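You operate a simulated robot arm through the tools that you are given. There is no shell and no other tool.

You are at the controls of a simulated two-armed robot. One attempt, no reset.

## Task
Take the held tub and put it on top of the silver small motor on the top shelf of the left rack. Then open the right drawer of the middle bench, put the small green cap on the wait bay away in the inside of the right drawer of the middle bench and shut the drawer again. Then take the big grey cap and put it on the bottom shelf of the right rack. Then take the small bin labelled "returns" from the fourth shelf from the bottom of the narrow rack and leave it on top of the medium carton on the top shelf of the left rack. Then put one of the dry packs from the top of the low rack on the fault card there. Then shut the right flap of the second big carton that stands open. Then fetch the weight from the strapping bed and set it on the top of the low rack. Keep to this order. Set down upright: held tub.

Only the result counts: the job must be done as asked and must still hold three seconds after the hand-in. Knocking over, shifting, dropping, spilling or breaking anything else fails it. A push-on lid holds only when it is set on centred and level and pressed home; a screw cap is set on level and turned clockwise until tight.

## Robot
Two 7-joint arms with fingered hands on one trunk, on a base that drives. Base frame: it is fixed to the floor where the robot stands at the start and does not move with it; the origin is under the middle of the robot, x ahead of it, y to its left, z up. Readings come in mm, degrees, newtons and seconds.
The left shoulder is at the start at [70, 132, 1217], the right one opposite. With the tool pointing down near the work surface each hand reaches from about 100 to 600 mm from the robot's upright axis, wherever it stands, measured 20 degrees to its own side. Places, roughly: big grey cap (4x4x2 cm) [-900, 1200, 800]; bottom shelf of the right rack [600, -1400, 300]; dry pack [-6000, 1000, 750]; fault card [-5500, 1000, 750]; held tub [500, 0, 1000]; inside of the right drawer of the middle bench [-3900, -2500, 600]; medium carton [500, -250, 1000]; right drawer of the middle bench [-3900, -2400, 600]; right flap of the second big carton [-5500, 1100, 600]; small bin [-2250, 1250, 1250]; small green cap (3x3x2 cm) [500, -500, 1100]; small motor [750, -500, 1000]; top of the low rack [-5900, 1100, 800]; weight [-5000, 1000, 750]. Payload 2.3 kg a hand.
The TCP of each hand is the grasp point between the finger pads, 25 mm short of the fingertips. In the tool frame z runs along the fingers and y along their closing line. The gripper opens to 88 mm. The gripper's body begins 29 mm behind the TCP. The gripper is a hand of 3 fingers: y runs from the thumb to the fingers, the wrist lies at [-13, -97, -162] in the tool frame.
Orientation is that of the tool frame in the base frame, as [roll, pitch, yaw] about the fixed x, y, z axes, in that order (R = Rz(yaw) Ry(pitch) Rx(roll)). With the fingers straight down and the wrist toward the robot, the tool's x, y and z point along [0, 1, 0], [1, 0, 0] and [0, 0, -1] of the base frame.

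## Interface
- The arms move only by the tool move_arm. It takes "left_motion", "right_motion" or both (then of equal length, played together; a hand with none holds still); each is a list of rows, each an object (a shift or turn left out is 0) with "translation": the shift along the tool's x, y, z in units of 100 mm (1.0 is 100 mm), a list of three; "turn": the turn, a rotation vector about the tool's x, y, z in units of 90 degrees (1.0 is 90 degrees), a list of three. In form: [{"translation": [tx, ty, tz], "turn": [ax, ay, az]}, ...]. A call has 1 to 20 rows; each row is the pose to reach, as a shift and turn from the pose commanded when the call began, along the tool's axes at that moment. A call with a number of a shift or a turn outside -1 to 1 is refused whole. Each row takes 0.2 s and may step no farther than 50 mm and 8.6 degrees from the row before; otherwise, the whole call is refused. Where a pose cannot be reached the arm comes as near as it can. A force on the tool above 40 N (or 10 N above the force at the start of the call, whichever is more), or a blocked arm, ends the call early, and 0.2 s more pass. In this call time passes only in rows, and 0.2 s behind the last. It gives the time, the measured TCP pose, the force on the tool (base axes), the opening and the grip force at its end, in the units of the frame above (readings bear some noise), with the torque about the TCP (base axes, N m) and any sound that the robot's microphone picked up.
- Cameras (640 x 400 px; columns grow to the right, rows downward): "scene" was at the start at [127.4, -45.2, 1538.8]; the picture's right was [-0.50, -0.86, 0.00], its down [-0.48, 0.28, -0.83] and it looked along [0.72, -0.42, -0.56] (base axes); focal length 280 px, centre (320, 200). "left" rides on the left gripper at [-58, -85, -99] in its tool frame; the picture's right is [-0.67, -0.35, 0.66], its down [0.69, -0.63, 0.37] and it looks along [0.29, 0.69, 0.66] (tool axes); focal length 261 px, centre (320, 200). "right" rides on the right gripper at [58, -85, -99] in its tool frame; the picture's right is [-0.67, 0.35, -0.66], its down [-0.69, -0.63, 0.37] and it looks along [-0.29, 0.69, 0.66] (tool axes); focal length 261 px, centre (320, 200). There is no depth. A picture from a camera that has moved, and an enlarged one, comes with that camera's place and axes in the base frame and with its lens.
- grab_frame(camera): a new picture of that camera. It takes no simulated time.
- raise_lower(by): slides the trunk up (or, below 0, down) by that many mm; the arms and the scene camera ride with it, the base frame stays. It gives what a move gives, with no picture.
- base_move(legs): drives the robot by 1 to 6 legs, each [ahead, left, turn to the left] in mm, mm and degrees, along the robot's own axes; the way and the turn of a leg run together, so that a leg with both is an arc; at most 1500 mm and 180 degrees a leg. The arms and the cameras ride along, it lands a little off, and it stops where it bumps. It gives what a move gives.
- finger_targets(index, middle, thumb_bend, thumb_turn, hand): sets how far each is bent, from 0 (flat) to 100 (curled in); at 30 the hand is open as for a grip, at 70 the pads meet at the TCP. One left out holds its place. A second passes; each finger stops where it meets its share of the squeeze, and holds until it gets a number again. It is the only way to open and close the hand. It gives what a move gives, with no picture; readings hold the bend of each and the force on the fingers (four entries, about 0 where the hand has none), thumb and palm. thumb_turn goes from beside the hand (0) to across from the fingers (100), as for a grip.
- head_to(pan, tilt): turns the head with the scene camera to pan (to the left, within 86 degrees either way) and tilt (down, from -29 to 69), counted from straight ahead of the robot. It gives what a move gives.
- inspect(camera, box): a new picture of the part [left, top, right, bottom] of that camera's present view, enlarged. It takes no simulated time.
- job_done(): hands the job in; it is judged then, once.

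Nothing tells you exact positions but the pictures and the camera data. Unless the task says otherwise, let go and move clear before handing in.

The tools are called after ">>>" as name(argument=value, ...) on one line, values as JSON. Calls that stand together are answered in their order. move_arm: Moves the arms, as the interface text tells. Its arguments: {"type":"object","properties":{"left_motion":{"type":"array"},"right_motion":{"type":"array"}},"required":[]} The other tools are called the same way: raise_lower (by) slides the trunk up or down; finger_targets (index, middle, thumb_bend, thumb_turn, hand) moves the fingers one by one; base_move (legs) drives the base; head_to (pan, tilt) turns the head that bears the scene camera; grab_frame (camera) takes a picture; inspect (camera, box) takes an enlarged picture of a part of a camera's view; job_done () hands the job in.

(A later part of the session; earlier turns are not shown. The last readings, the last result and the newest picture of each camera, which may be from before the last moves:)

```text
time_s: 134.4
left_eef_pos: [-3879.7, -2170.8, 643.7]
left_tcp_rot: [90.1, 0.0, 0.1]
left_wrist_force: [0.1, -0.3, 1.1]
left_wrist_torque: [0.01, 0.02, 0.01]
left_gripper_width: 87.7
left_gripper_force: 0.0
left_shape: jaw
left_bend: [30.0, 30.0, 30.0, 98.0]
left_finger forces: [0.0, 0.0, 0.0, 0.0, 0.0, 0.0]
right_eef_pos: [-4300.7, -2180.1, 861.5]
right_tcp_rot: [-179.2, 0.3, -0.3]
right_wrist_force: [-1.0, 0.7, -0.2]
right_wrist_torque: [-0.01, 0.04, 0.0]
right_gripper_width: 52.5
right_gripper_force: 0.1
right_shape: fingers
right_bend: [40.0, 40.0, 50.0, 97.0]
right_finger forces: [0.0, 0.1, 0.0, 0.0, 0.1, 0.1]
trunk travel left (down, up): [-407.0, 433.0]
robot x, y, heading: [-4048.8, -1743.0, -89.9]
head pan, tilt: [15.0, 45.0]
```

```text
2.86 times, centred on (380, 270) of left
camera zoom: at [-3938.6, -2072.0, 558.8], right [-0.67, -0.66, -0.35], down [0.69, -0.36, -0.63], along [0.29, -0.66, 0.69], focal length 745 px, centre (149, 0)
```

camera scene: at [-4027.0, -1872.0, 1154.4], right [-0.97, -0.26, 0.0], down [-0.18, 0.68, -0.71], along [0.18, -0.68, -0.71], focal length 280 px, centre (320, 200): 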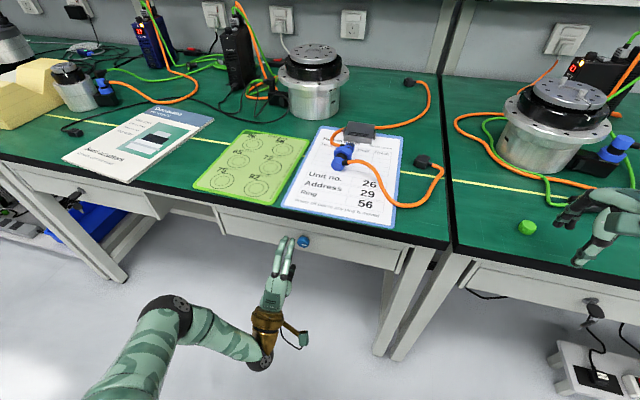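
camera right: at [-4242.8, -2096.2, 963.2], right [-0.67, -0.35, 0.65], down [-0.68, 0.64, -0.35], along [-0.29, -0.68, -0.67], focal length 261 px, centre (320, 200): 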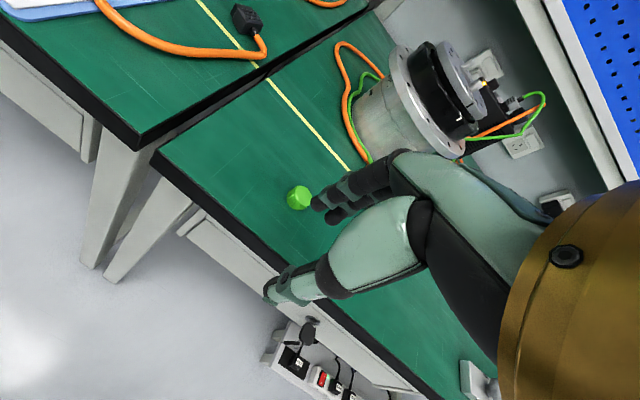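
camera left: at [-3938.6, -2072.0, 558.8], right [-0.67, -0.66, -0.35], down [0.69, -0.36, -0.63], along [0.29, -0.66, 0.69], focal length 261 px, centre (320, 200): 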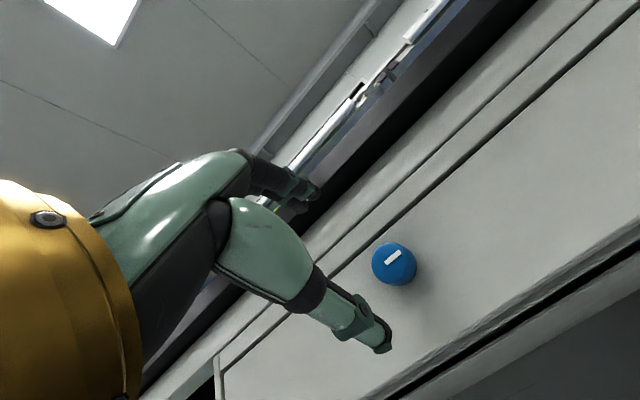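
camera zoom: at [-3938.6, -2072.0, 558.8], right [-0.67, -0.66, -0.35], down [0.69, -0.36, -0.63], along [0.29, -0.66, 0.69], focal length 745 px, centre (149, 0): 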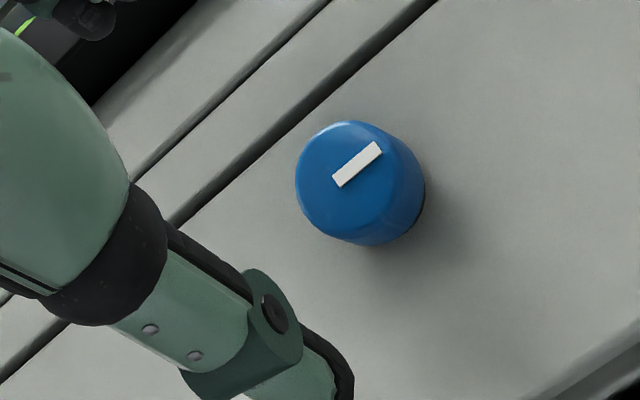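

Knob face centre ≈(-3891,-2230,636), about 28 mm wide and 20 mm deep. I part-close the left hand and bring it around the knob.

>>> finger_targets(hand="left", index=46, middle=48, thumb_bend=46)

>>> move_arm(left_motion=[{"translation": [-0.06, -0.04, 0.1]}, {"translation": [-0.115, -0.08, 0.2]}, {"translation": [-0.115, -0.08, 0.35]}, {"translation": [-0.115, -0.08, 0.45]}])

>>> inspect(camera="left", box=[240, 140, 440, 340])

>>> inspect(camera="scene", box=[250, 210, 350, 310])

```text
time_s: 135.4
left_eef_pos: [-3879.8, -2171.9, 644.2]
left_tcp_rot: [90.2, 0.0, 0.1]
left_wrist_force: [-0.2, 0.0, 0.4]
left_wrist_torque: [0.02, 0.04, -0.02]
left_gripper_width: 51.2
left_gripper_force: 0.0
left_shape: fingers
left_bend: [46.0, 48.0, 46.0, 98.0]
left_finger forces: [0.1, 0.0, 0.0, 0.0, 0.1, 0.0]
right_eef_pos: [-4300.7, -2180.7, 862.6]
right_tcp_rot: [-179.1, 0.4, -0.2]
right_wrist_force: [-0.5, 0.8, 0.1]
right_wrist_torque: [-0.02, 0.03, 0.0]
right_gripper_width: 52.2
right_gripper_force: 0.1
right_shape: fingers
right_bend: [40.0, 40.0, 50.0, 97.0]
right_finger forces: [0.1, 0.0, 0.0, 0.0, 0.0, 0.0]
trunk travel left (down, up): [-407.0, 433.0]
robot x, y, heading: [-4051.8, -1741.8, -90.1]
head pan, tilt: [15.0, 45.0]
```

```text
time_s: 136.4
left_eef_pos: [-3890.5, -2214.6, 637.1]
left_tcp_rot: [90.1, 0.0, 0.0]
left_wrist_force: [-1.2, 9.1, -2.6]
left_wrist_torque: [-0.27, -0.01, -0.05]
left_gripper_width: 50.3
left_gripper_force: 5.0
left_shape: fingers
left_bend: [46.0, 49.0, 46.0, 98.0]
left_finger forces: [7.4, 2.4, 0.0, 0.0, 0.0, 0.0]
right_eef_pos: [-4301.8, -2178.8, 862.0]
right_tcp_rot: [-179.2, 0.3, -0.3]
right_wrist_force: [0.1, 0.0, 0.8]
right_wrist_torque: [0.02, 0.01, 0.02]
right_gripper_width: 52.3
right_gripper_force: 0.1
right_shape: fingers
right_bend: [40.0, 40.0, 50.0, 97.0]
right_finger forces: [0.1, 0.0, 0.1, 0.0, 0.0, 0.0]
trunk travel left (down, up): [-407.0, 433.0]
robot x, y, heading: [-4045.7, -1744.9, -89.9]
head pan, tilt: [15.0, 45.0]
```

```text
2.00 times, centred on (340, 240) of left
camera zoom: at [-3949.8, -2115.8, 551.5], right [-0.67, -0.66, -0.35], down [0.69, -0.36, -0.63], along [0.29, -0.66, 0.69], focal length 521 px, centre (280, 120)
```

zoom: 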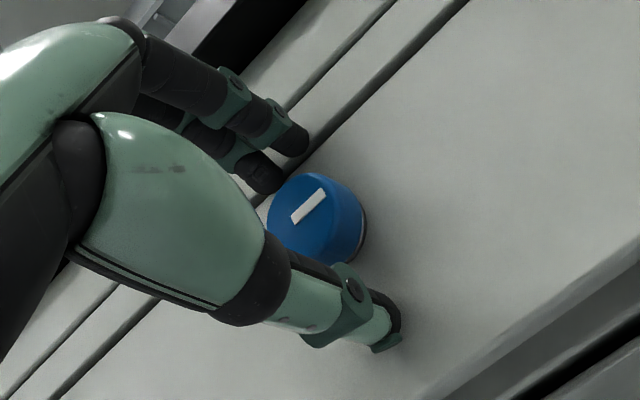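

```text
4.00 times, centred on (300, 260) of scene
camera zoom: at [-4027.0, -1869.4, 1154.6], right [-0.97, -0.26, 0.0], down [-0.18, 0.68, -0.71], along [0.18, -0.68, -0.71], focal length 1121 px, centre (400, -40)
```

zoom: 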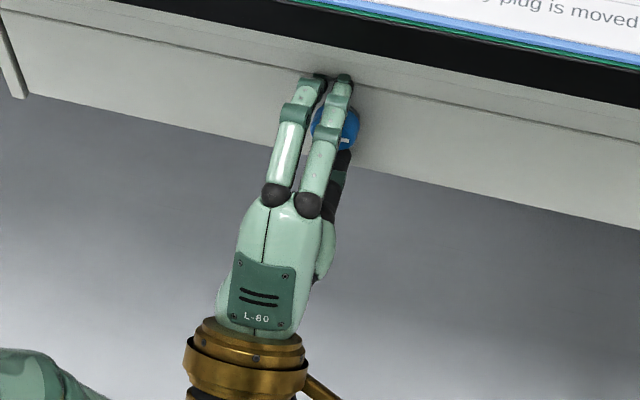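

Knob is centred between the digits. I close the left hand on it.

>>> finger_targets(hand="left", index=66, middle=68, thumb_bend=66)

>>> inspect(camera="left", box=[240, 140, 440, 340])

```text
time_s: 137.4
left_eef_pos: [-3891.7, -2213.1, 638.2]
left_tcp_rot: [89.9, 0.0, 0.1]
left_wrist_force: [-0.1, 10.7, 9.5]
left_wrist_torque: [-0.65, -0.19, 0.11]
left_gripper_width: 19.6
left_gripper_force: 13.6
left_shape: fingers
left_bend: [63.0, 55.0, 58.0, 97.0]
left_finger forces: [2.1, 19.6, 0.0, 0.0, 5.1, 0.0]
right_eef_pos: [-4303.1, -2176.3, 863.1]
right_tcp_rot: [-179.4, 0.3, -0.3]
right_wrist_force: [0.0, -0.6, -1.1]
right_wrist_torque: [-0.01, -0.02, -0.03]
right_gripper_width: 52.0
right_gripper_force: 0.1
right_shape: fingers
right_bend: [40.0, 40.0, 50.0, 97.0]
right_finger forces: [0.1, 0.0, 0.0, 0.0, 0.0, 0.0]
trunk travel left (down, up): [-407.0, 433.0]
robot x, y, heading: [-4048.4, -1747.3, -90.1]
head pan, tilt: [15.0, 45.0]
```

```text
2.00 times, centred on (340, 240) of left
camera zoom: at [-3950.1, -2115.1, 552.9], right [-0.67, -0.66, -0.35], down [0.69, -0.37, -0.63], along [0.29, -0.66, 0.7], focal length 521 px, centre (280, 120)
```

zoom: 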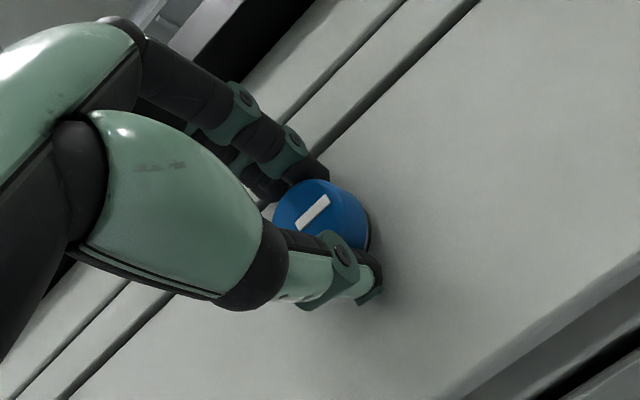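

I pull 40 mm with the arm as a test.

>>> move_arm(left_motion=[{"translation": [0, 0, -0.1]}, {"translation": [0, 0, -0.2]}, {"translation": [0, 0, -0.3]}, {"translation": [0, 0, -0.4]}])

>>> inspect(camera="left", box=[240, 140, 440, 340])

>>> grab_frame(camera="scene")

```text
time_s: 138.4
left_eef_pos: [-3891.2, -2176.4, 636.1]
left_tcp_rot: [90.1, 0.0, 0.0]
left_wrist_force: [0.3, -0.1, 7.6]
left_wrist_torque: [-0.32, -0.16, 0.07]
left_gripper_width: 19.4
left_gripper_force: 8.5
left_shape: fingers
left_bend: [61.0, 55.0, 60.0, 97.0]
left_finger forces: [2.6, 10.1, 0.0, 0.0, 5.0, 0.0]
right_eef_pos: [-4302.0, -2178.4, 861.9]
right_tcp_rot: [-179.2, 0.3, -0.3]
right_wrist_force: [0.1, 1.0, -0.8]
right_wrist_torque: [0.0, 0.0, 0.0]
right_gripper_width: 52.2
right_gripper_force: 0.0
right_shape: fingers
right_bend: [40.0, 40.0, 50.0, 97.0]
right_finger forces: [0.0, 0.1, 0.0, 0.1, 0.0, 0.1]
trunk travel left (down, up): [-407.0, 433.0]
robot x, y, heading: [-4049.4, -1740.4, -90.3]
head pan, tilt: [15.0, 45.0]
```

```text
2.00 times, centred on (340, 240) of left
camera zoom: at [-3950.3, -2076.3, 551.4], right [-0.67, -0.66, -0.35], down [0.69, -0.36, -0.63], along [0.29, -0.66, 0.69], focal length 521 px, centre (280, 120)
```

zoom: 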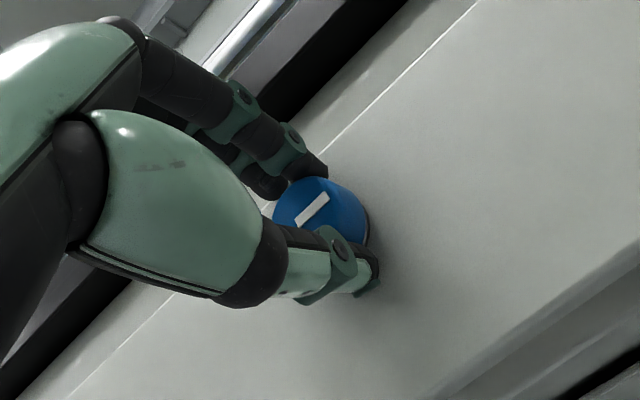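

```text
taken
camera scene: at [-4027.3, -1870.3, 1154.5], right [-0.97, -0.26, 0.0], down [-0.18, 0.68, -0.71], along [0.18, -0.68, -0.71], focal length 280 px, centre (320, 200)
```

scene: 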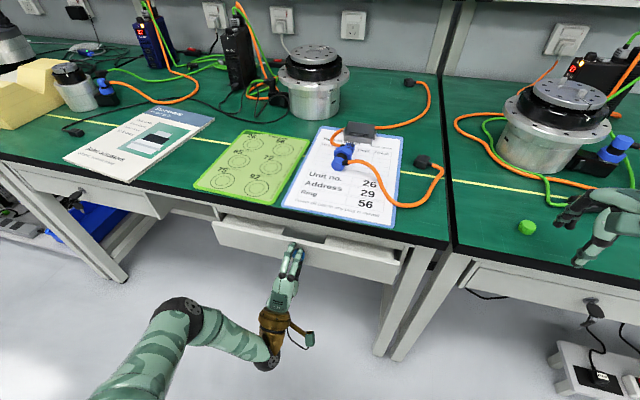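

The drawer follows. I back the base up 180 mm with the knob held.

>>> base_move(legs=[[-180, 0, 0]])

>>> grab_frame(camera="scene")

```text
time_s: 139.9
left_eef_pos: [-3891.2, -1997.2, 636.4]
left_tcp_rot: [90.1, 0.0, 0.0]
left_wrist_force: [-0.1, -1.3, 8.0]
left_wrist_torque: [-0.26, -0.12, 0.01]
left_gripper_width: 19.2
left_gripper_force: 8.8
left_shape: fingers
left_bend: [62.0, 56.0, 60.0, 97.0]
left_finger forces: [2.7, 10.2, 0.1, 0.1, 4.9, 0.0]
right_eef_pos: [-4301.2, -2000.1, 861.7]
right_tcp_rot: [-179.1, 0.2, -0.5]
right_wrist_force: [0.2, 0.3, 0.0]
right_wrist_torque: [-0.02, 0.0, 0.0]
right_gripper_width: 52.3
right_gripper_force: 0.1
right_shape: fingers
right_bend: [40.0, 40.0, 50.0, 97.0]
right_finger forces: [0.0, 0.0, 0.0, 0.1, 0.1, 0.0]
trunk travel left (down, up): [-407.0, 433.0]
robot x, y, heading: [-4048.8, -1564.4, -90.0]
head pan, tilt: [15.0, 45.0]
```

```text
taken
camera scene: at [-4027.4, -1691.2, 1154.6], right [-0.97, -0.26, 0.0], down [-0.18, 0.68, -0.71], along [0.18, -0.68, -0.71], focal length 280 px, centre (320, 200)
```

scene: 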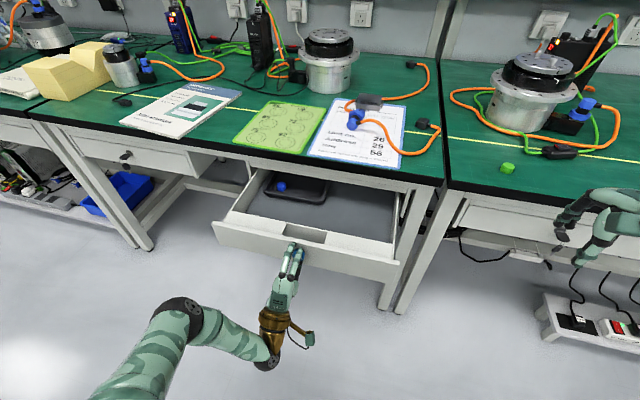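

The drawer is open about 215 mm; inside is a black tray with a blue cap, the rest is free. I release the knob, retract and raise the left hand.

>>> finger_targets(hand="left", index=35, middle=35, thumb_bend=35)

>>> move_arm(left_motion=[{"translation": [0, 0, -0.15]}, {"translation": [0, 0, -0.3]}, {"translation": [0, 0, -0.5]}, {"translation": [0, 0.25, -0.6]}, {"translation": [0, 0.5, -0.6]}, {"translation": [0, 0.75, -0.6]}, {"translation": [0, 1.0, -0.6]}])

>>> move_arm(left_motion=[{"translation": [0, 0.3, 0]}, {"translation": [0, 0.6, 0]}, {"translation": [0, 0.9, 0]}])

>>> grab_frame(camera="scene")

```text
time_s: 140.9
left_eef_pos: [-3891.2, -1997.9, 636.5]
left_tcp_rot: [90.1, 0.0, 0.1]
left_wrist_force: [0.1, 0.0, -0.5]
left_wrist_torque: [-0.01, 0.03, 0.01]
left_gripper_width: 73.6
left_gripper_force: 0.1
left_shape: fingers
left_bend: [35.0, 35.0, 35.0, 97.0]
left_finger forces: [0.0, 0.0, 0.0, 0.0, 0.0, 0.0]
right_eef_pos: [-4301.2, -2001.0, 861.6]
right_tcp_rot: [-179.1, 0.4, -0.3]
right_wrist_force: [0.1, 0.6, 0.1]
right_wrist_torque: [-0.01, 0.01, -0.02]
right_gripper_width: 52.4
right_gripper_force: 0.1
right_shape: fingers
right_bend: [40.0, 40.0, 50.0, 97.0]
right_finger forces: [0.1, 0.0, 0.1, 0.1, 0.0, 0.0]
trunk travel left (down, up): [-407.0, 433.0]
robot x, y, heading: [-4052.5, -1571.4, -90.1]
head pan, tilt: [15.0, 45.0]
```

```text
time_s: 142.5
left_eef_pos: [-3891.6, -1938.1, 736.9]
left_tcp_rot: [90.2, 0.0, 0.1]
left_wrist_force: [0.6, -0.2, -0.6]
left_wrist_torque: [0.0, -0.01, 0.0]
left_gripper_width: 73.9
left_gripper_force: 0.1
left_shape: fingers
left_bend: [35.0, 35.0, 35.0, 97.0]
left_finger forces: [0.1, 0.0, 0.0, 0.0, 0.0, 0.0]
right_eef_pos: [-4302.2, -2001.0, 861.6]
right_tcp_rot: [-179.1, 0.3, -0.3]
right_wrist_force: [-0.2, 0.6, 0.0]
right_wrist_torque: [0.03, 0.01, 0.02]
right_gripper_width: 52.3
right_gripper_force: 0.1
right_shape: fingers
right_bend: [40.0, 40.0, 50.0, 97.0]
right_finger forces: [0.0, 0.1, 0.0, 0.0, 0.1, 0.0]
trunk travel left (down, up): [-407.0, 433.0]
robot x, y, heading: [-4045.5, -1561.6, -90.4]
head pan, tilt: [15.0, 45.0]
```

```text
time_s: 143.3
left_eef_pos: [-3891.5, -1938.4, 826.7]
left_tcp_rot: [90.2, -0.1, 0.2]
left_wrist_force: [0.1, 0.5, -0.2]
left_wrist_torque: [-0.02, 0.0, -0.02]
left_gripper_width: 73.9
left_gripper_force: 0.0
left_shape: fingers
left_bend: [35.0, 35.0, 35.0, 97.0]
left_finger forces: [0.0, 0.0, 0.1, 0.1, 0.0, 0.0]
right_eef_pos: [-4301.7, -2001.3, 862.3]
right_tcp_rot: [-179.1, 0.4, -0.3]
right_wrist_force: [-1.0, 0.2, -0.1]
right_wrist_torque: [0.01, -0.01, -0.02]
right_gripper_width: 52.3
right_gripper_force: 0.0
right_shape: fingers
right_bend: [40.0, 40.0, 50.0, 97.0]
right_finger forces: [0.0, 0.0, 0.0, 0.1, 0.0, 0.0]
trunk travel left (down, up): [-407.0, 433.0]
robot x, y, heading: [-4048.2, -1562.8, -90.2]
head pan, tilt: [15.0, 45.0]
```

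```text
taken
camera scene: at [-4027.0, -1692.5, 1154.4], right [-0.97, -0.26, 0.0], down [-0.18, 0.68, -0.71], along [0.18, -0.68, -0.71], focal length 280 px, centre (320, 200)
```

scene: 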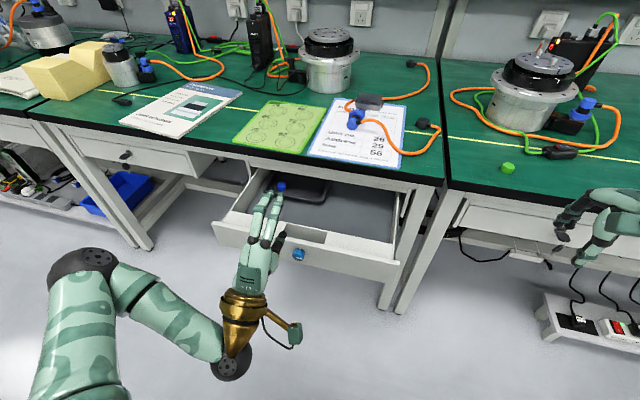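

The cap is at about (-4308,-2283) on the right bench. I bring the base a bit forward and right for the right hand to reach it.

>>> base_move(legs=[[150, -60, 0]])

>>> move_arm(right_motion=[{"translation": [0.2, 0.3, 0]}, {"translation": [0.4, 0.65, 0]}, {"translation": [0.55, 1.0, 0]}])

>>> grab_frame(camera="right")

>>> grab_frame(camera="scene")

```text
time_s: 144.7
left_eef_pos: [-3951.6, -2089.9, 826.6]
left_tcp_rot: [90.2, 0.0, 0.1]
left_wrist_force: [-0.2, -0.6, 0.0]
left_wrist_torque: [-0.01, 0.03, 0.04]
left_gripper_width: 74.1
left_gripper_force: 0.1
left_shape: fingers
left_bend: [35.0, 35.0, 35.0, 97.0]
left_finger forces: [0.0, 0.0, 0.1, 0.0, 0.0, 0.1]
right_eef_pos: [-4361.2, -2151.9, 860.6]
right_tcp_rot: [-179.1, 0.3, -0.4]
right_wrist_force: [-0.5, 0.2, 0.4]
right_wrist_torque: [-0.01, -0.01, -0.02]
right_gripper_width: 52.5
right_gripper_force: 0.0
right_shape: fingers
right_bend: [40.0, 40.0, 50.0, 97.0]
right_finger forces: [0.1, 0.0, 0.1, 0.1, 0.0, 0.0]
trunk travel left (down, up): [-407.0, 433.0]
robot x, y, heading: [-4107.6, -1717.8, -90.0]
head pan, tilt: [15.0, 45.0]
```

```text
time_s: 145.5
left_eef_pos: [-3950.7, -2089.1, 825.2]
left_tcp_rot: [90.2, 0.0, 0.2]
left_wrist_force: [0.0, -0.5, 0.8]
left_wrist_torque: [0.02, 0.01, -0.04]
left_gripper_width: 73.7
left_gripper_force: 0.1
left_shape: fingers
left_bend: [35.0, 35.0, 35.0, 97.0]
left_finger forces: [0.1, 0.0, 0.0, 0.0, 0.0, 0.0]
right_eef_pos: [-4304.8, -2252.6, 859.0]
right_tcp_rot: [-179.1, 0.3, -0.4]
right_wrist_force: [-1.4, -0.1, 1.1]
right_wrist_torque: [0.01, -0.01, -0.03]
right_gripper_width: 52.6
right_gripper_force: 0.0
right_shape: fingers
right_bend: [40.0, 40.0, 50.0, 97.0]
right_finger forces: [0.1, 0.1, 0.0, 0.0, 0.0, 0.0]
trunk travel left (down, up): [-407.0, 433.0]
robot x, y, heading: [-4109.1, -1711.3, -89.9]
head pan, tilt: [15.0, 45.0]
```

```text
taken
camera right: at [-4247.4, -2168.8, 960.3], right [-0.67, -0.36, 0.65], down [-0.68, 0.64, -0.35], along [-0.29, -0.68, -0.67], focal length 261 px, centre (320, 200)
```

right: 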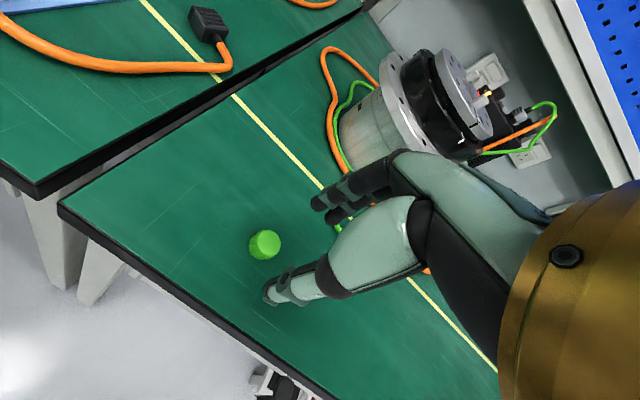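

```text
taken
camera scene: at [-4086.0, -1844.5, 1154.2], right [-0.97, -0.26, 0.0], down [-0.18, 0.68, -0.71], along [0.18, -0.68, -0.71], focal length 280 px, centre (320, 200)
```

scene: 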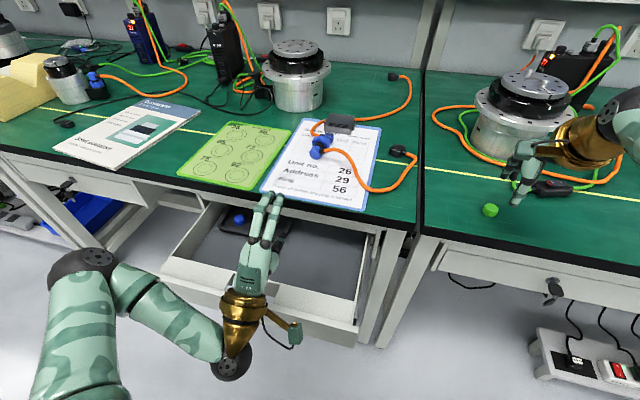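

Cap at (-4308.5,-2283). I go above it, lower, and take it with the same light three-finger pinch for the short carry.

>>> finger_targets(hand="right", index=42, middle=46, thumb_bend=42)

>>> move_arm(right_motion=[{"translation": [-0.04, 0.15, 0.05]}, {"translation": [-0.04, 0.3, 0.2]}, {"translation": [-0.04, 0.3, 0.5]}, {"translation": [-0.04, 0.3, 0.65]}])

>>> inspect(camera="right", box=[220, 150, 400, 330])

```text
time_s: 146.5
left_eef_pos: [-3950.5, -2088.6, 826.2]
left_tcp_rot: [90.2, 0.0, 0.1]
left_wrist_force: [0.3, 0.2, 0.6]
left_wrist_torque: [0.0, -0.01, -0.01]
left_gripper_width: 74.2
left_gripper_force: 0.1
left_shape: fingers
left_bend: [35.0, 35.0, 35.0, 97.0]
left_finger forces: [0.0, 0.0, 0.1, 0.0, 0.0, 0.0]
right_eef_pos: [-4307.6, -2251.4, 858.6]
right_tcp_rot: [-179.1, 0.3, -0.4]
right_wrist_force: [-0.5, -0.1, 0.5]
right_wrist_torque: [-0.02, 0.01, -0.04]
right_gripper_width: 59.2
right_gripper_force: 0.1
right_shape: fingers
right_bend: [42.0, 46.0, 42.0, 97.0]
right_finger forces: [0.0, 0.0, 0.1, 0.0, 0.0, 0.0]
trunk travel left (down, up): [-407.0, 433.0]
robot x, y, heading: [-4107.0, -1710.2, -90.0]
head pan, tilt: [15.0, 45.0]
```

```text
time_s: 147.5
left_eef_pos: [-3950.0, -2088.9, 826.4]
left_tcp_rot: [90.2, 0.0, 0.0]
left_wrist_force: [0.6, -0.2, -0.3]
left_wrist_torque: [0.02, -0.03, -0.02]
left_gripper_width: 74.0
left_gripper_force: 0.1
left_shape: fingers
left_bend: [35.0, 35.0, 35.0, 97.0]
left_finger forces: [0.0, 0.0, 0.0, 0.1, 0.1, 0.0]
right_eef_pos: [-4310.7, -2281.4, 793.0]
right_tcp_rot: [-179.0, 0.3, -0.4]
right_wrist_force: [0.1, -0.3, 0.3]
right_wrist_torque: [0.0, 0.0, -0.01]
right_gripper_width: 59.1
right_gripper_force: 0.1
right_shape: fingers
right_bend: [42.0, 46.0, 42.0, 97.0]
right_finger forces: [0.0, 0.0, 0.1, 0.0, 0.1, 0.1]
trunk travel left (down, up): [-407.0, 433.0]
robot x, y, heading: [-4106.0, -1714.3, -90.2]
head pan, tilt: [15.0, 45.0]
```

```text
2.22 times, centred on (310, 240) of right
camera zoom: at [-4251.8, -2196.5, 895.2], right [-0.67, -0.35, 0.65], down [-0.68, 0.64, -0.35], along [-0.29, -0.68, -0.67], focal length 579 px, centre (342, 111)
```

zoom: 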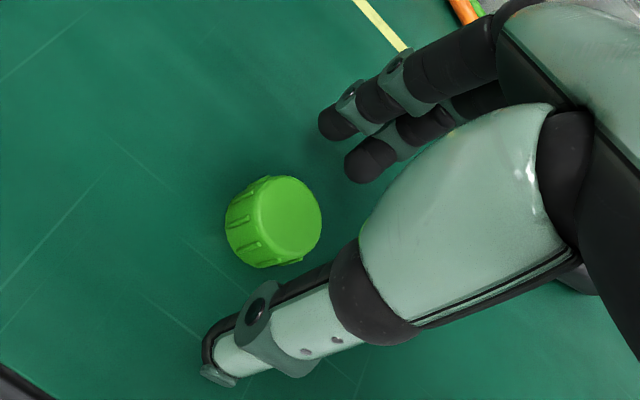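

>>> move_arm(right_motion=[{"translation": [0.02, 0.02, 0.07]}, {"translation": [0.02, 0.02, 0.135]}])

>>> finger_targets(hand="right", index=58, middle=60, thumb_bend=58)

>>> inspect(camera="right", box=[220, 150, 400, 330])

```text
time_s: 148.1
left_eef_pos: [-3950.4, -2089.5, 826.2]
left_tcp_rot: [90.2, 0.0, 0.1]
left_wrist_force: [0.0, 0.1, 0.5]
left_wrist_torque: [0.02, 0.04, -0.03]
left_gripper_width: 73.9
left_gripper_force: 0.0
left_shape: fingers
left_bend: [35.0, 35.0, 35.0, 97.0]
left_finger forces: [0.0, 0.0, 0.1, 0.0, 0.0, 0.0]
right_eef_pos: [-4309.9, -2282.8, 779.6]
right_tcp_rot: [-179.0, 0.4, -0.4]
right_wrist_force: [0.3, 0.1, 1.1]
right_wrist_torque: [-0.01, -0.02, -0.01]
right_gripper_width: 59.2
right_gripper_force: 0.0
right_shape: fingers
right_bend: [42.0, 46.0, 42.0, 97.0]
right_finger forces: [0.0, 0.0, 0.0, 0.0, 0.0, 0.1]
trunk travel left (down, up): [-407.0, 433.0]
robot x, y, heading: [-4108.5, -1715.3, -90.2]
head pan, tilt: [15.0, 45.0]
```

```text
time_s: 149.1
left_eef_pos: [-3950.7, -2087.9, 827.0]
left_tcp_rot: [90.3, 0.0, 0.0]
left_wrist_force: [-0.6, -0.3, 0.6]
left_wrist_torque: [-0.01, -0.01, 0.01]
left_gripper_width: 74.3
left_gripper_force: 0.1
left_shape: fingers
left_bend: [35.0, 35.0, 35.0, 97.0]
left_finger forces: [0.0, 0.0, 0.1, 0.0, 0.1, 0.1]
right_eef_pos: [-4308.9, -2283.4, 779.8]
right_tcp_rot: [-179.1, 0.3, -0.4]
right_wrist_force: [-0.4, 0.1, -0.5]
right_wrist_torque: [-0.03, -0.01, 0.03]
right_gripper_width: 26.7
right_gripper_force: 0.1
right_shape: fingers
right_bend: [57.0, 60.0, 57.0, 97.0]
right_finger forces: [0.0, 0.0, 0.0, 0.1, 0.0, 0.0]
trunk travel left (down, up): [-407.0, 433.0]
robot x, y, heading: [-4109.9, -1715.3, -90.0]
head pan, tilt: [15.0, 45.0]
```

```text
2.22 times, centred on (310, 240) of right
camera zoom: at [-4250.2, -2198.5, 882.1], right [-0.67, -0.35, 0.65], down [-0.68, 0.64, -0.35], along [-0.29, -0.68, -0.67], focal length 579 px, centre (342, 111)
```

zoom: 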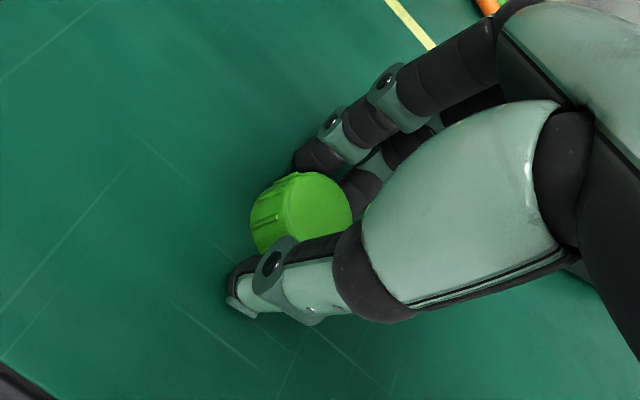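

With the fingers bent they no longer touch, so I can go a few mm lower before closing fully.

>>> move_arm(right_motion=[{"translation": [0, 0, 0.02]}, {"translation": [0, 0, 0.04]}, {"translation": [0, 0, 0.055]}])

>>> finger_targets(hand="right", index=66, middle=66, thumb_bend=66)

>>> inspect(camera="right", box=[220, 150, 400, 330])

```text
time_s: 149.9
left_eef_pos: [-3950.0, -2087.7, 828.0]
left_tcp_rot: [90.0, 0.0, 0.0]
left_wrist_force: [0.2, -0.1, 0.1]
left_wrist_torque: [0.01, -0.02, -0.02]
left_gripper_width: 73.7
left_gripper_force: 0.0
left_shape: fingers
left_bend: [35.0, 35.0, 35.0, 97.0]
left_finger forces: [0.1, 0.0, 0.0, 0.0, 0.0, 0.1]
right_eef_pos: [-4308.4, -2282.1, 778.1]
right_tcp_rot: [-179.5, 0.3, -0.4]
right_wrist_force: [-1.1, -3.6, 12.7]
right_wrist_torque: [-0.36, 0.0, -0.01]
right_gripper_width: 27.6
right_gripper_force: 6.6
right_shape: fingers
right_bend: [56.0, 59.0, 57.0, 97.0]
right_finger forces: [6.7, 6.6, 0.1, 0.0, 0.1, 0.0]
trunk travel left (down, up): [-407.0, 433.0]
robot x, y, heading: [-4107.0, -1716.2, -90.5]
head pan, tilt: [15.0, 45.0]
```

```text
time_s: 150.9
left_eef_pos: [-3950.7, -2087.4, 826.2]
left_tcp_rot: [90.0, 0.1, 0.1]
left_wrist_force: [0.0, -0.3, 0.0]
left_wrist_torque: [-0.02, 0.01, 0.01]
left_gripper_width: 73.9
left_gripper_force: 0.1
left_shape: fingers
left_bend: [35.0, 35.0, 35.0, 97.0]
left_finger forces: [0.1, 0.0, 0.0, 0.0, 0.1, 0.0]
right_eef_pos: [-4308.3, -2280.9, 777.5]
right_tcp_rot: [-179.5, 0.4, -0.4]
right_wrist_force: [-2.2, -11.8, 22.8]
right_wrist_torque: [-0.73, 0.08, -0.03]
right_gripper_width: 16.8
right_gripper_force: 13.0
right_shape: fingers
right_bend: [60.0, 60.0, 64.0, 97.0]
right_finger forces: [11.2, 13.7, 0.1, 0.0, 1.5, 0.0]
trunk travel left (down, up): [-407.0, 433.0]
robot x, y, heading: [-4106.9, -1713.7, -90.2]
head pan, tilt: [15.0, 45.0]
```

```text
2.22 times, centred on (310, 240) of right
camera zoom: at [-4249.6, -2196.5, 879.0], right [-0.67, -0.35, 0.66], down [-0.68, 0.64, -0.36], along [-0.29, -0.69, -0.66], focal length 579 px, centre (342, 111)
```

zoom: 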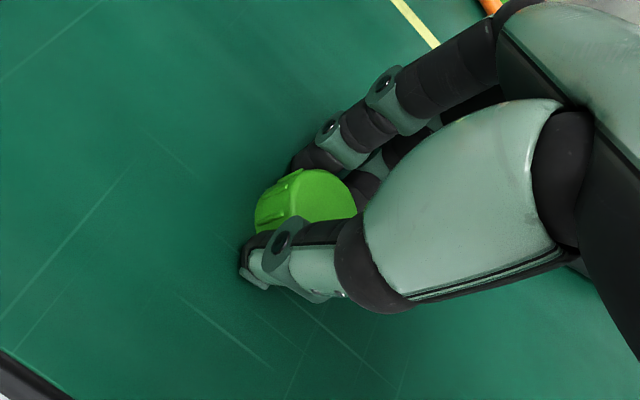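

>>> finger_targets(hand="right", thumb_bend=73)

>>> move_arm(right_motion=[{"translation": [0, 0, -0.05]}, {"translation": [0, 0, -0.15]}, {"translation": [0, 0, -0.25]}])

>>> inspect(camera="right", box=[220, 150, 400, 330])

```text
time_s: 151.9
left_eef_pos: [-3949.6, -2086.0, 827.4]
left_tcp_rot: [89.9, 0.1, 0.2]
left_wrist_force: [0.4, -0.7, -0.3]
left_wrist_torque: [-0.03, 0.0, 0.01]
left_gripper_width: 74.0
left_gripper_force: 0.1
left_shape: fingers
left_bend: [35.0, 35.0, 35.0, 97.0]
left_finger forces: [0.0, 0.0, 0.1, 0.1, 0.0, 0.1]
right_eef_pos: [-4308.6, -2279.9, 778.8]
right_tcp_rot: [-179.4, 0.4, -0.4]
right_wrist_force: [-3.4, -8.9, 24.4]
right_wrist_torque: [-0.65, 0.09, -0.01]
right_gripper_width: 14.8
right_gripper_force: 16.7
right_shape: fingers
right_bend: [59.0, 59.0, 67.0, 97.0]
right_finger forces: [13.1, 15.6, 0.0, 0.0, 5.3, 0.0]
trunk travel left (down, up): [-407.0, 433.0]
robot x, y, heading: [-4110.2, -1714.7, -90.0]
head pan, tilt: [15.0, 45.0]
```

```text
time_s: 152.7
left_eef_pos: [-3950.8, -2088.8, 827.1]
left_tcp_rot: [90.1, 0.0, 0.0]
left_wrist_force: [0.2, 0.7, 0.1]
left_wrist_torque: [0.0, 0.0, -0.05]
left_gripper_width: 74.0
left_gripper_force: 0.1
left_shape: fingers
left_bend: [35.0, 35.0, 35.0, 97.0]
left_finger forces: [0.1, 0.0, 0.0, 0.0, 0.0, 0.0]
right_eef_pos: [-4310.2, -2282.4, 799.4]
right_tcp_rot: [-178.8, 0.3, -0.4]
right_wrist_force: [0.1, 0.7, 0.9]
right_wrist_torque: [-0.03, -0.02, -0.01]
right_gripper_width: 14.5
right_gripper_force: 7.3
right_shape: fingers
right_bend: [59.0, 63.0, 67.0, 96.0]
right_finger forces: [4.2, 2.7, 0.0, 0.0, 7.1, 0.1]
trunk travel left (down, up): [-407.0, 433.0]
robot x, y, heading: [-4108.6, -1715.0, -89.8]
head pan, tilt: [15.0, 45.0]
```

```text
2.22 times, centred on (310, 240) of right
camera zoom: at [-4250.7, -2198.2, 901.1], right [-0.67, -0.36, 0.65], down [-0.68, 0.64, -0.35], along [-0.29, -0.68, -0.67], focal length 579 px, centre (342, 111)
```

zoom: 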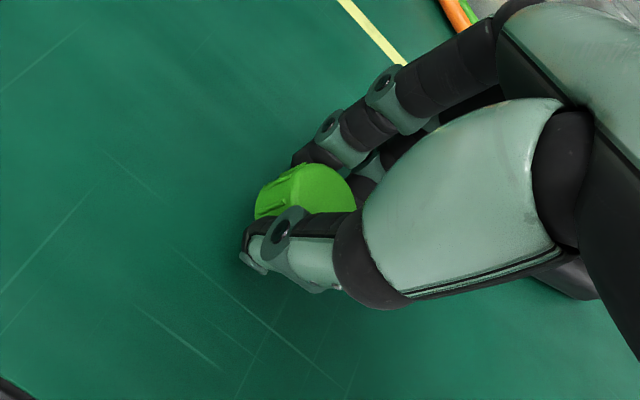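

Better balanced now (4/3/7 N). I raise it, strafe the base left 120 mm and bring the hand over the open drawer.

>>> move_arm(right_motion=[{"translation": [0, 0, -0.25]}, {"translation": [0, 0, -0.5]}, {"translation": [0, 0, -0.75]}])

>>> base_move(legs=[[0, 120, 0]])

>>> move_arm(right_motion=[{"translation": [0.3, -0.3, 0]}, {"translation": [0.6, -0.6, 0]}, {"translation": [0.9, -0.9, 0]}])

>>> grab_frame(camera="scene")

>>> grab_frame(camera="right")

```text
time_s: 153.5
left_eef_pos: [-3950.8, -2089.2, 826.7]
left_tcp_rot: [90.0, 0.0, 0.0]
left_wrist_force: [0.1, 0.8, 0.3]
left_wrist_torque: [0.04, -0.01, 0.01]
left_gripper_width: 73.9
left_gripper_force: 0.0
left_shape: fingers
left_bend: [35.0, 35.0, 35.0, 97.0]
left_finger forces: [0.1, 0.0, 0.0, 0.0, 0.0, 0.0]
right_eef_pos: [-4308.3, -2277.0, 871.5]
right_tcp_rot: [-179.0, 0.3, -0.3]
right_wrist_force: [0.5, 0.2, 0.1]
right_wrist_torque: [0.0, -0.04, 0.02]
right_gripper_width: 14.5
right_gripper_force: 7.2
right_shape: fingers
right_bend: [59.0, 63.0, 67.0, 96.0]
right_finger forces: [4.2, 3.2, 0.0, 0.0, 6.9, 0.0]
right hand out of reach, approached as far as the arm can: row 3
trunk travel left (down, up): [-407.0, 433.0]
robot x, y, heading: [-4108.9, -1712.1, -90.2]
head pan, tilt: [15.0, 45.0]
```

```text
time_s: 154.7
left_eef_pos: [-3830.9, -2090.0, 826.4]
left_tcp_rot: [90.2, 0.0, 0.1]
left_wrist_force: [0.3, 0.3, 0.0]
left_wrist_torque: [-0.01, -0.01, -0.02]
left_gripper_width: 73.9
left_gripper_force: 0.1
left_shape: fingers
left_bend: [35.0, 35.0, 35.0, 97.0]
left_finger forces: [0.0, 0.0, 0.1, 0.0, 0.1, 0.0]
right_eef_pos: [-4189.0, -2277.6, 871.8]
right_tcp_rot: [-179.1, 0.3, -0.4]
right_wrist_force: [0.7, -0.2, -1.3]
right_wrist_torque: [0.0, 0.02, 0.01]
right_gripper_width: 14.5
right_gripper_force: 7.0
right_shape: fingers
right_bend: [59.0, 63.0, 67.0, 96.0]
right_finger forces: [4.3, 3.0, 0.0, 0.0, 6.9, 0.0]
trunk travel left (down, up): [-407.0, 433.0]
robot x, y, heading: [-3988.7, -1711.7, -90.3]
head pan, tilt: [15.0, 45.0]
```

```text
time_s: 155.5
left_eef_pos: [-3831.0, -2089.1, 826.5]
left_tcp_rot: [90.1, 0.0, 0.0]
left_wrist_force: [-0.3, 0.9, 0.1]
left_wrist_torque: [-0.01, -0.01, -0.03]
left_gripper_width: 73.8
left_gripper_force: 0.0
left_shape: fingers
left_bend: [35.0, 35.0, 35.0, 97.0]
left_finger forces: [0.0, 0.1, 0.1, 0.0, 0.0, 0.0]
right_eef_pos: [-4096.2, -2254.2, 907.0]
right_tcp_rot: [-179.0, 0.2, -0.6]
right_wrist_force: [-0.5, -0.1, -0.3]
right_wrist_torque: [0.02, -0.02, -0.02]
right_gripper_width: 14.5
right_gripper_force: 6.8
right_shape: fingers
right_bend: [59.0, 63.0, 68.0, 96.0]
right_finger forces: [4.0, 3.1, 0.1, 0.1, 6.8, 0.0]
right hand out of reach, approached as far as the arm can: row 1, 2, 3
trunk travel left (down, up): [-407.0, 433.0]
robot x, y, heading: [-3987.3, -1712.9, -90.2]
head pan, tilt: [15.0, 45.0]
```

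```text
taken
camera scene: at [-3965.7, -1843.2, 1154.3], right [-0.97, -0.26, 0.0], down [-0.18, 0.68, -0.71], along [0.18, -0.68, -0.71], focal length 280 px, centre (320, 200)
```

scene: 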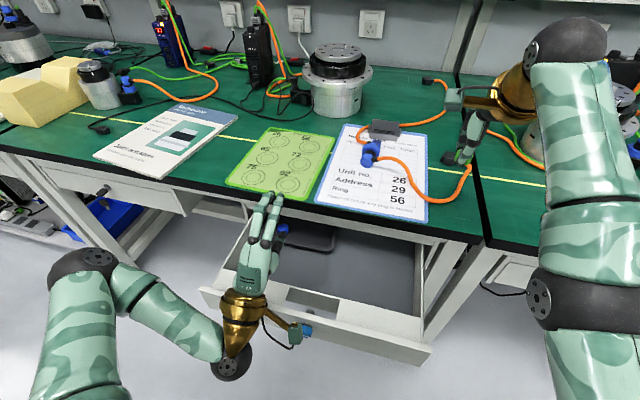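

```text
taken
camera right: at [-4036.6, -2169.1, 1008.5], right [-0.67, -0.35, 0.65], down [-0.68, 0.64, -0.35], along [-0.29, -0.68, -0.67], focal length 261 px, centre (320, 200)
```

right: 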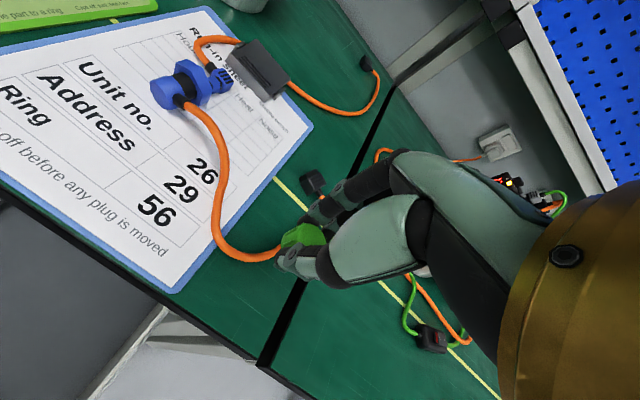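

The arm can't come that far inward, so I move the base further left instead and let the hand trail to the right.

>>> base_move(legs=[[0, 210, 0]])

>>> move_arm(right_motion=[{"translation": [-0.3, -0.2, 0]}, {"translation": [-0.6, -0.45, 0.05]}, {"translation": [-0.9, -0.7, 0.15]}])

>>> grab_frame(camera="scene")

>>> grab_frame(camera="right")

```text
time_s: 157.2
left_eef_pos: [-3618.7, -2089.4, 826.5]
left_tcp_rot: [90.2, 0.0, 0.0]
left_wrist_force: [0.8, -0.2, -0.6]
left_wrist_torque: [-0.02, 0.0, 0.01]
left_gripper_width: 74.2
left_gripper_force: 0.0
left_shape: fingers
left_bend: [35.0, 35.0, 35.0, 97.0]
left_finger forces: [0.0, 0.1, 0.1, 0.0, 0.1, 0.0]
right_eef_pos: [-3884.9, -2253.1, 906.9]
right_tcp_rot: [-179.0, 0.4, -0.4]
right_wrist_force: [0.5, 0.1, -0.7]
right_wrist_torque: [0.0, 0.0, 0.0]
right_gripper_width: 14.2
right_gripper_force: 6.7
right_shape: fingers
right_bend: [59.0, 63.0, 68.0, 96.0]
right_finger forces: [4.2, 3.1, 0.1, 0.0, 6.7, 0.0]
trunk travel left (down, up): [-407.0, 433.0]
robot x, y, heading: [-3772.4, -1713.8, -90.0]
head pan, tilt: [15.0, 45.0]
```

```text
time_s: 158.0
left_eef_pos: [-3621.3, -2088.4, 825.8]
left_tcp_rot: [90.2, 0.0, 0.2]
left_wrist_force: [-0.1, -0.2, -0.2]
left_wrist_torque: [0.01, -0.01, 0.0]
left_gripper_width: 73.8
left_gripper_force: 0.0
left_shape: fingers
left_bend: [35.0, 35.0, 35.0, 97.0]
left_finger forces: [0.1, 0.0, 0.1, 0.0, 0.1, 0.0]
right_eef_pos: [-3974.5, -2243.6, 931.0]
right_tcp_rot: [-178.9, 0.3, -0.4]
right_wrist_force: [0.3, 0.2, -1.2]
right_wrist_torque: [0.01, -0.03, 0.01]
right_gripper_width: 14.2
right_gripper_force: 6.7
right_shape: fingers
right_bend: [59.0, 63.0, 68.0, 96.0]
right_finger forces: [4.1, 3.2, 0.1, 0.0, 6.8, 0.0]
right hand out of reach, approached as far as the arm can: row 1, 2, 3
trunk travel left (down, up): [-407.0, 433.0]
robot x, y, heading: [-3775.2, -1716.7, -90.1]
head pan, tilt: [15.0, 45.0]
```

```text
taken
camera scene: at [-3756.6, -1843.7, 1154.3], right [-0.97, -0.26, 0.0], down [-0.18, 0.68, -0.71], along [0.18, -0.68, -0.71], focal length 280 px, centre (320, 200)
```

scene: 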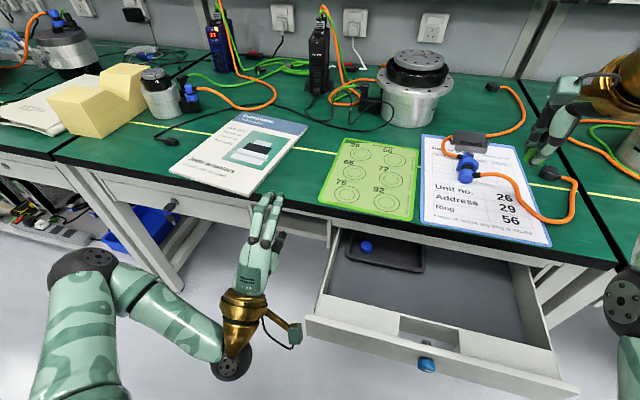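

```text
taken
camera right: at [-3916.3, -2159.0, 1033.2], right [-0.67, -0.36, 0.65], down [-0.68, 0.64, -0.35], along [-0.29, -0.68, -0.67], focal length 261 px, centre (320, 200)
```

right: 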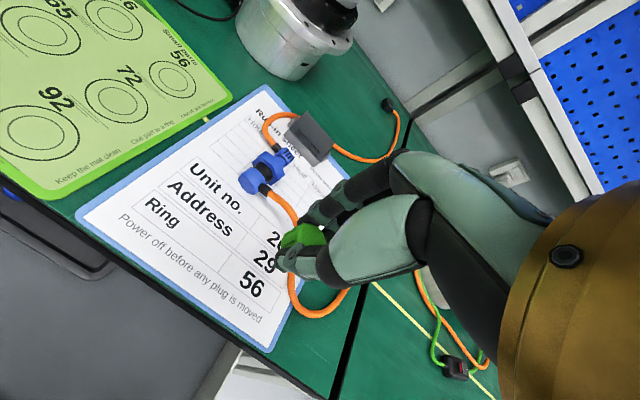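

The hand can't retract at this height relative to the shoulder. I raise the trunk 150 mm so the arm works lower relative to the shoulder, then bring the hand back and down.

>>> raise_lower(by=150)

>>> move_arm(right_motion=[{"translation": [0, 0, 0.3]}, {"translation": [0, 0, 0.6]}, {"translation": [0, 0, 0.9]}])

>>> grab_frame(camera="right")

>>> grab_frame(camera="scene")

```text
time_s: 159.7
left_eef_pos: [-3621.6, -2089.8, 975.4]
left_tcp_rot: [90.1, 0.0, 0.1]
left_wrist_force: [0.3, 0.5, 0.6]
left_wrist_torque: [0.01, 0.02, 0.02]
left_gripper_width: 73.8
left_gripper_force: 0.1
left_shape: fingers
left_bend: [35.0, 35.0, 35.0, 97.0]
left_finger forces: [0.0, 0.0, 0.0, 0.0, 0.0, 0.0]
right_eef_pos: [-3975.2, -2242.4, 1080.8]
right_tcp_rot: [-178.9, 0.4, -0.4]
right_wrist_force: [-0.4, 0.1, -1.0]
right_wrist_torque: [-0.04, -0.01, -0.01]
right_gripper_width: 14.4
right_gripper_force: 6.9
right_shape: fingers
right_bend: [59.0, 63.0, 68.0, 96.0]
right_finger forces: [4.1, 3.0, 0.1, 0.0, 6.8, 0.0]
trunk travel left (down, up): [-557.0, 283.0]
robot x, y, heading: [-3777.5, -1713.8, -90.0]
head pan, tilt: [15.0, 45.0]
```

```text
time_s: 160.5
left_eef_pos: [-3622.0, -2089.6, 976.1]
left_tcp_rot: [90.2, 0.0, 0.1]
left_wrist_force: [-0.4, 0.4, -0.1]
left_wrist_torque: [0.0, 0.0, 0.02]
left_gripper_width: 73.8
left_gripper_force: 0.1
left_shape: fingers
left_bend: [35.0, 35.0, 35.0, 97.0]
left_finger forces: [0.0, 0.1, 0.0, 0.0, 0.0, 0.0]
right_eef_pos: [-3976.9, -2283.2, 1008.5]
right_tcp_rot: [-178.8, 0.3, -0.4]
right_wrist_force: [-0.6, -0.1, -0.4]
right_wrist_torque: [-0.02, 0.01, 0.01]
right_gripper_width: 14.4
right_gripper_force: 7.5
right_shape: fingers
right_bend: [59.0, 63.0, 68.0, 96.0]
right_finger forces: [4.3, 3.1, 0.1, 0.0, 6.7, 0.1]
right hand out of reach, approached as far as the arm can: row 1, 2, 3
trunk travel left (down, up): [-557.0, 283.0]
robot x, y, heading: [-3771.4, -1718.9, -90.5]
head pan, tilt: [15.0, 45.0]
```

```text
taken
camera right: at [-3918.2, -2199.2, 1110.6], right [-0.67, -0.36, 0.65], down [-0.68, 0.64, -0.35], along [-0.29, -0.68, -0.67], focal length 261 px, centre (320, 200)
```

right: 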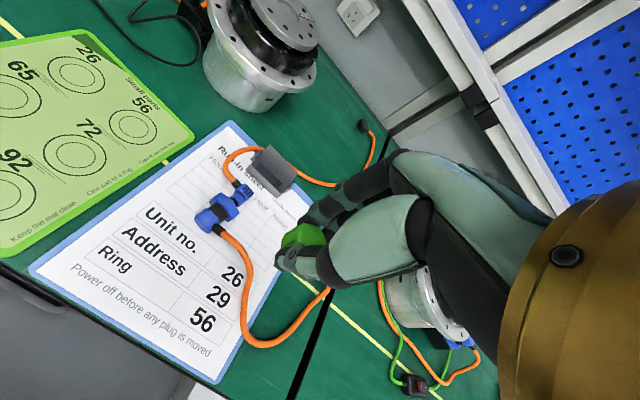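

```text
taken
camera scene: at [-3755.9, -1844.6, 1304.3], right [-0.97, -0.26, 0.0], down [-0.18, 0.68, -0.71], along [0.18, -0.68, -0.71], focal length 280 px, centre (320, 200)
```

scene: 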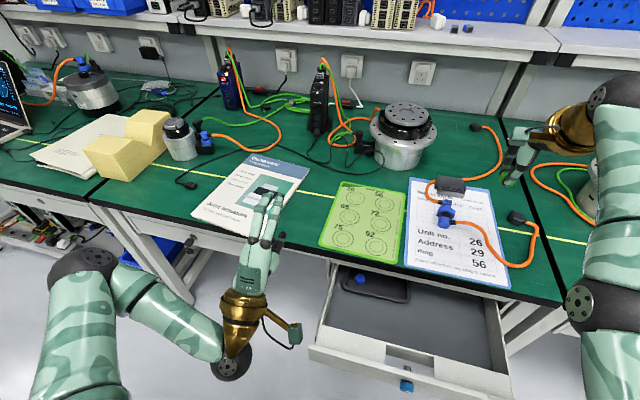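

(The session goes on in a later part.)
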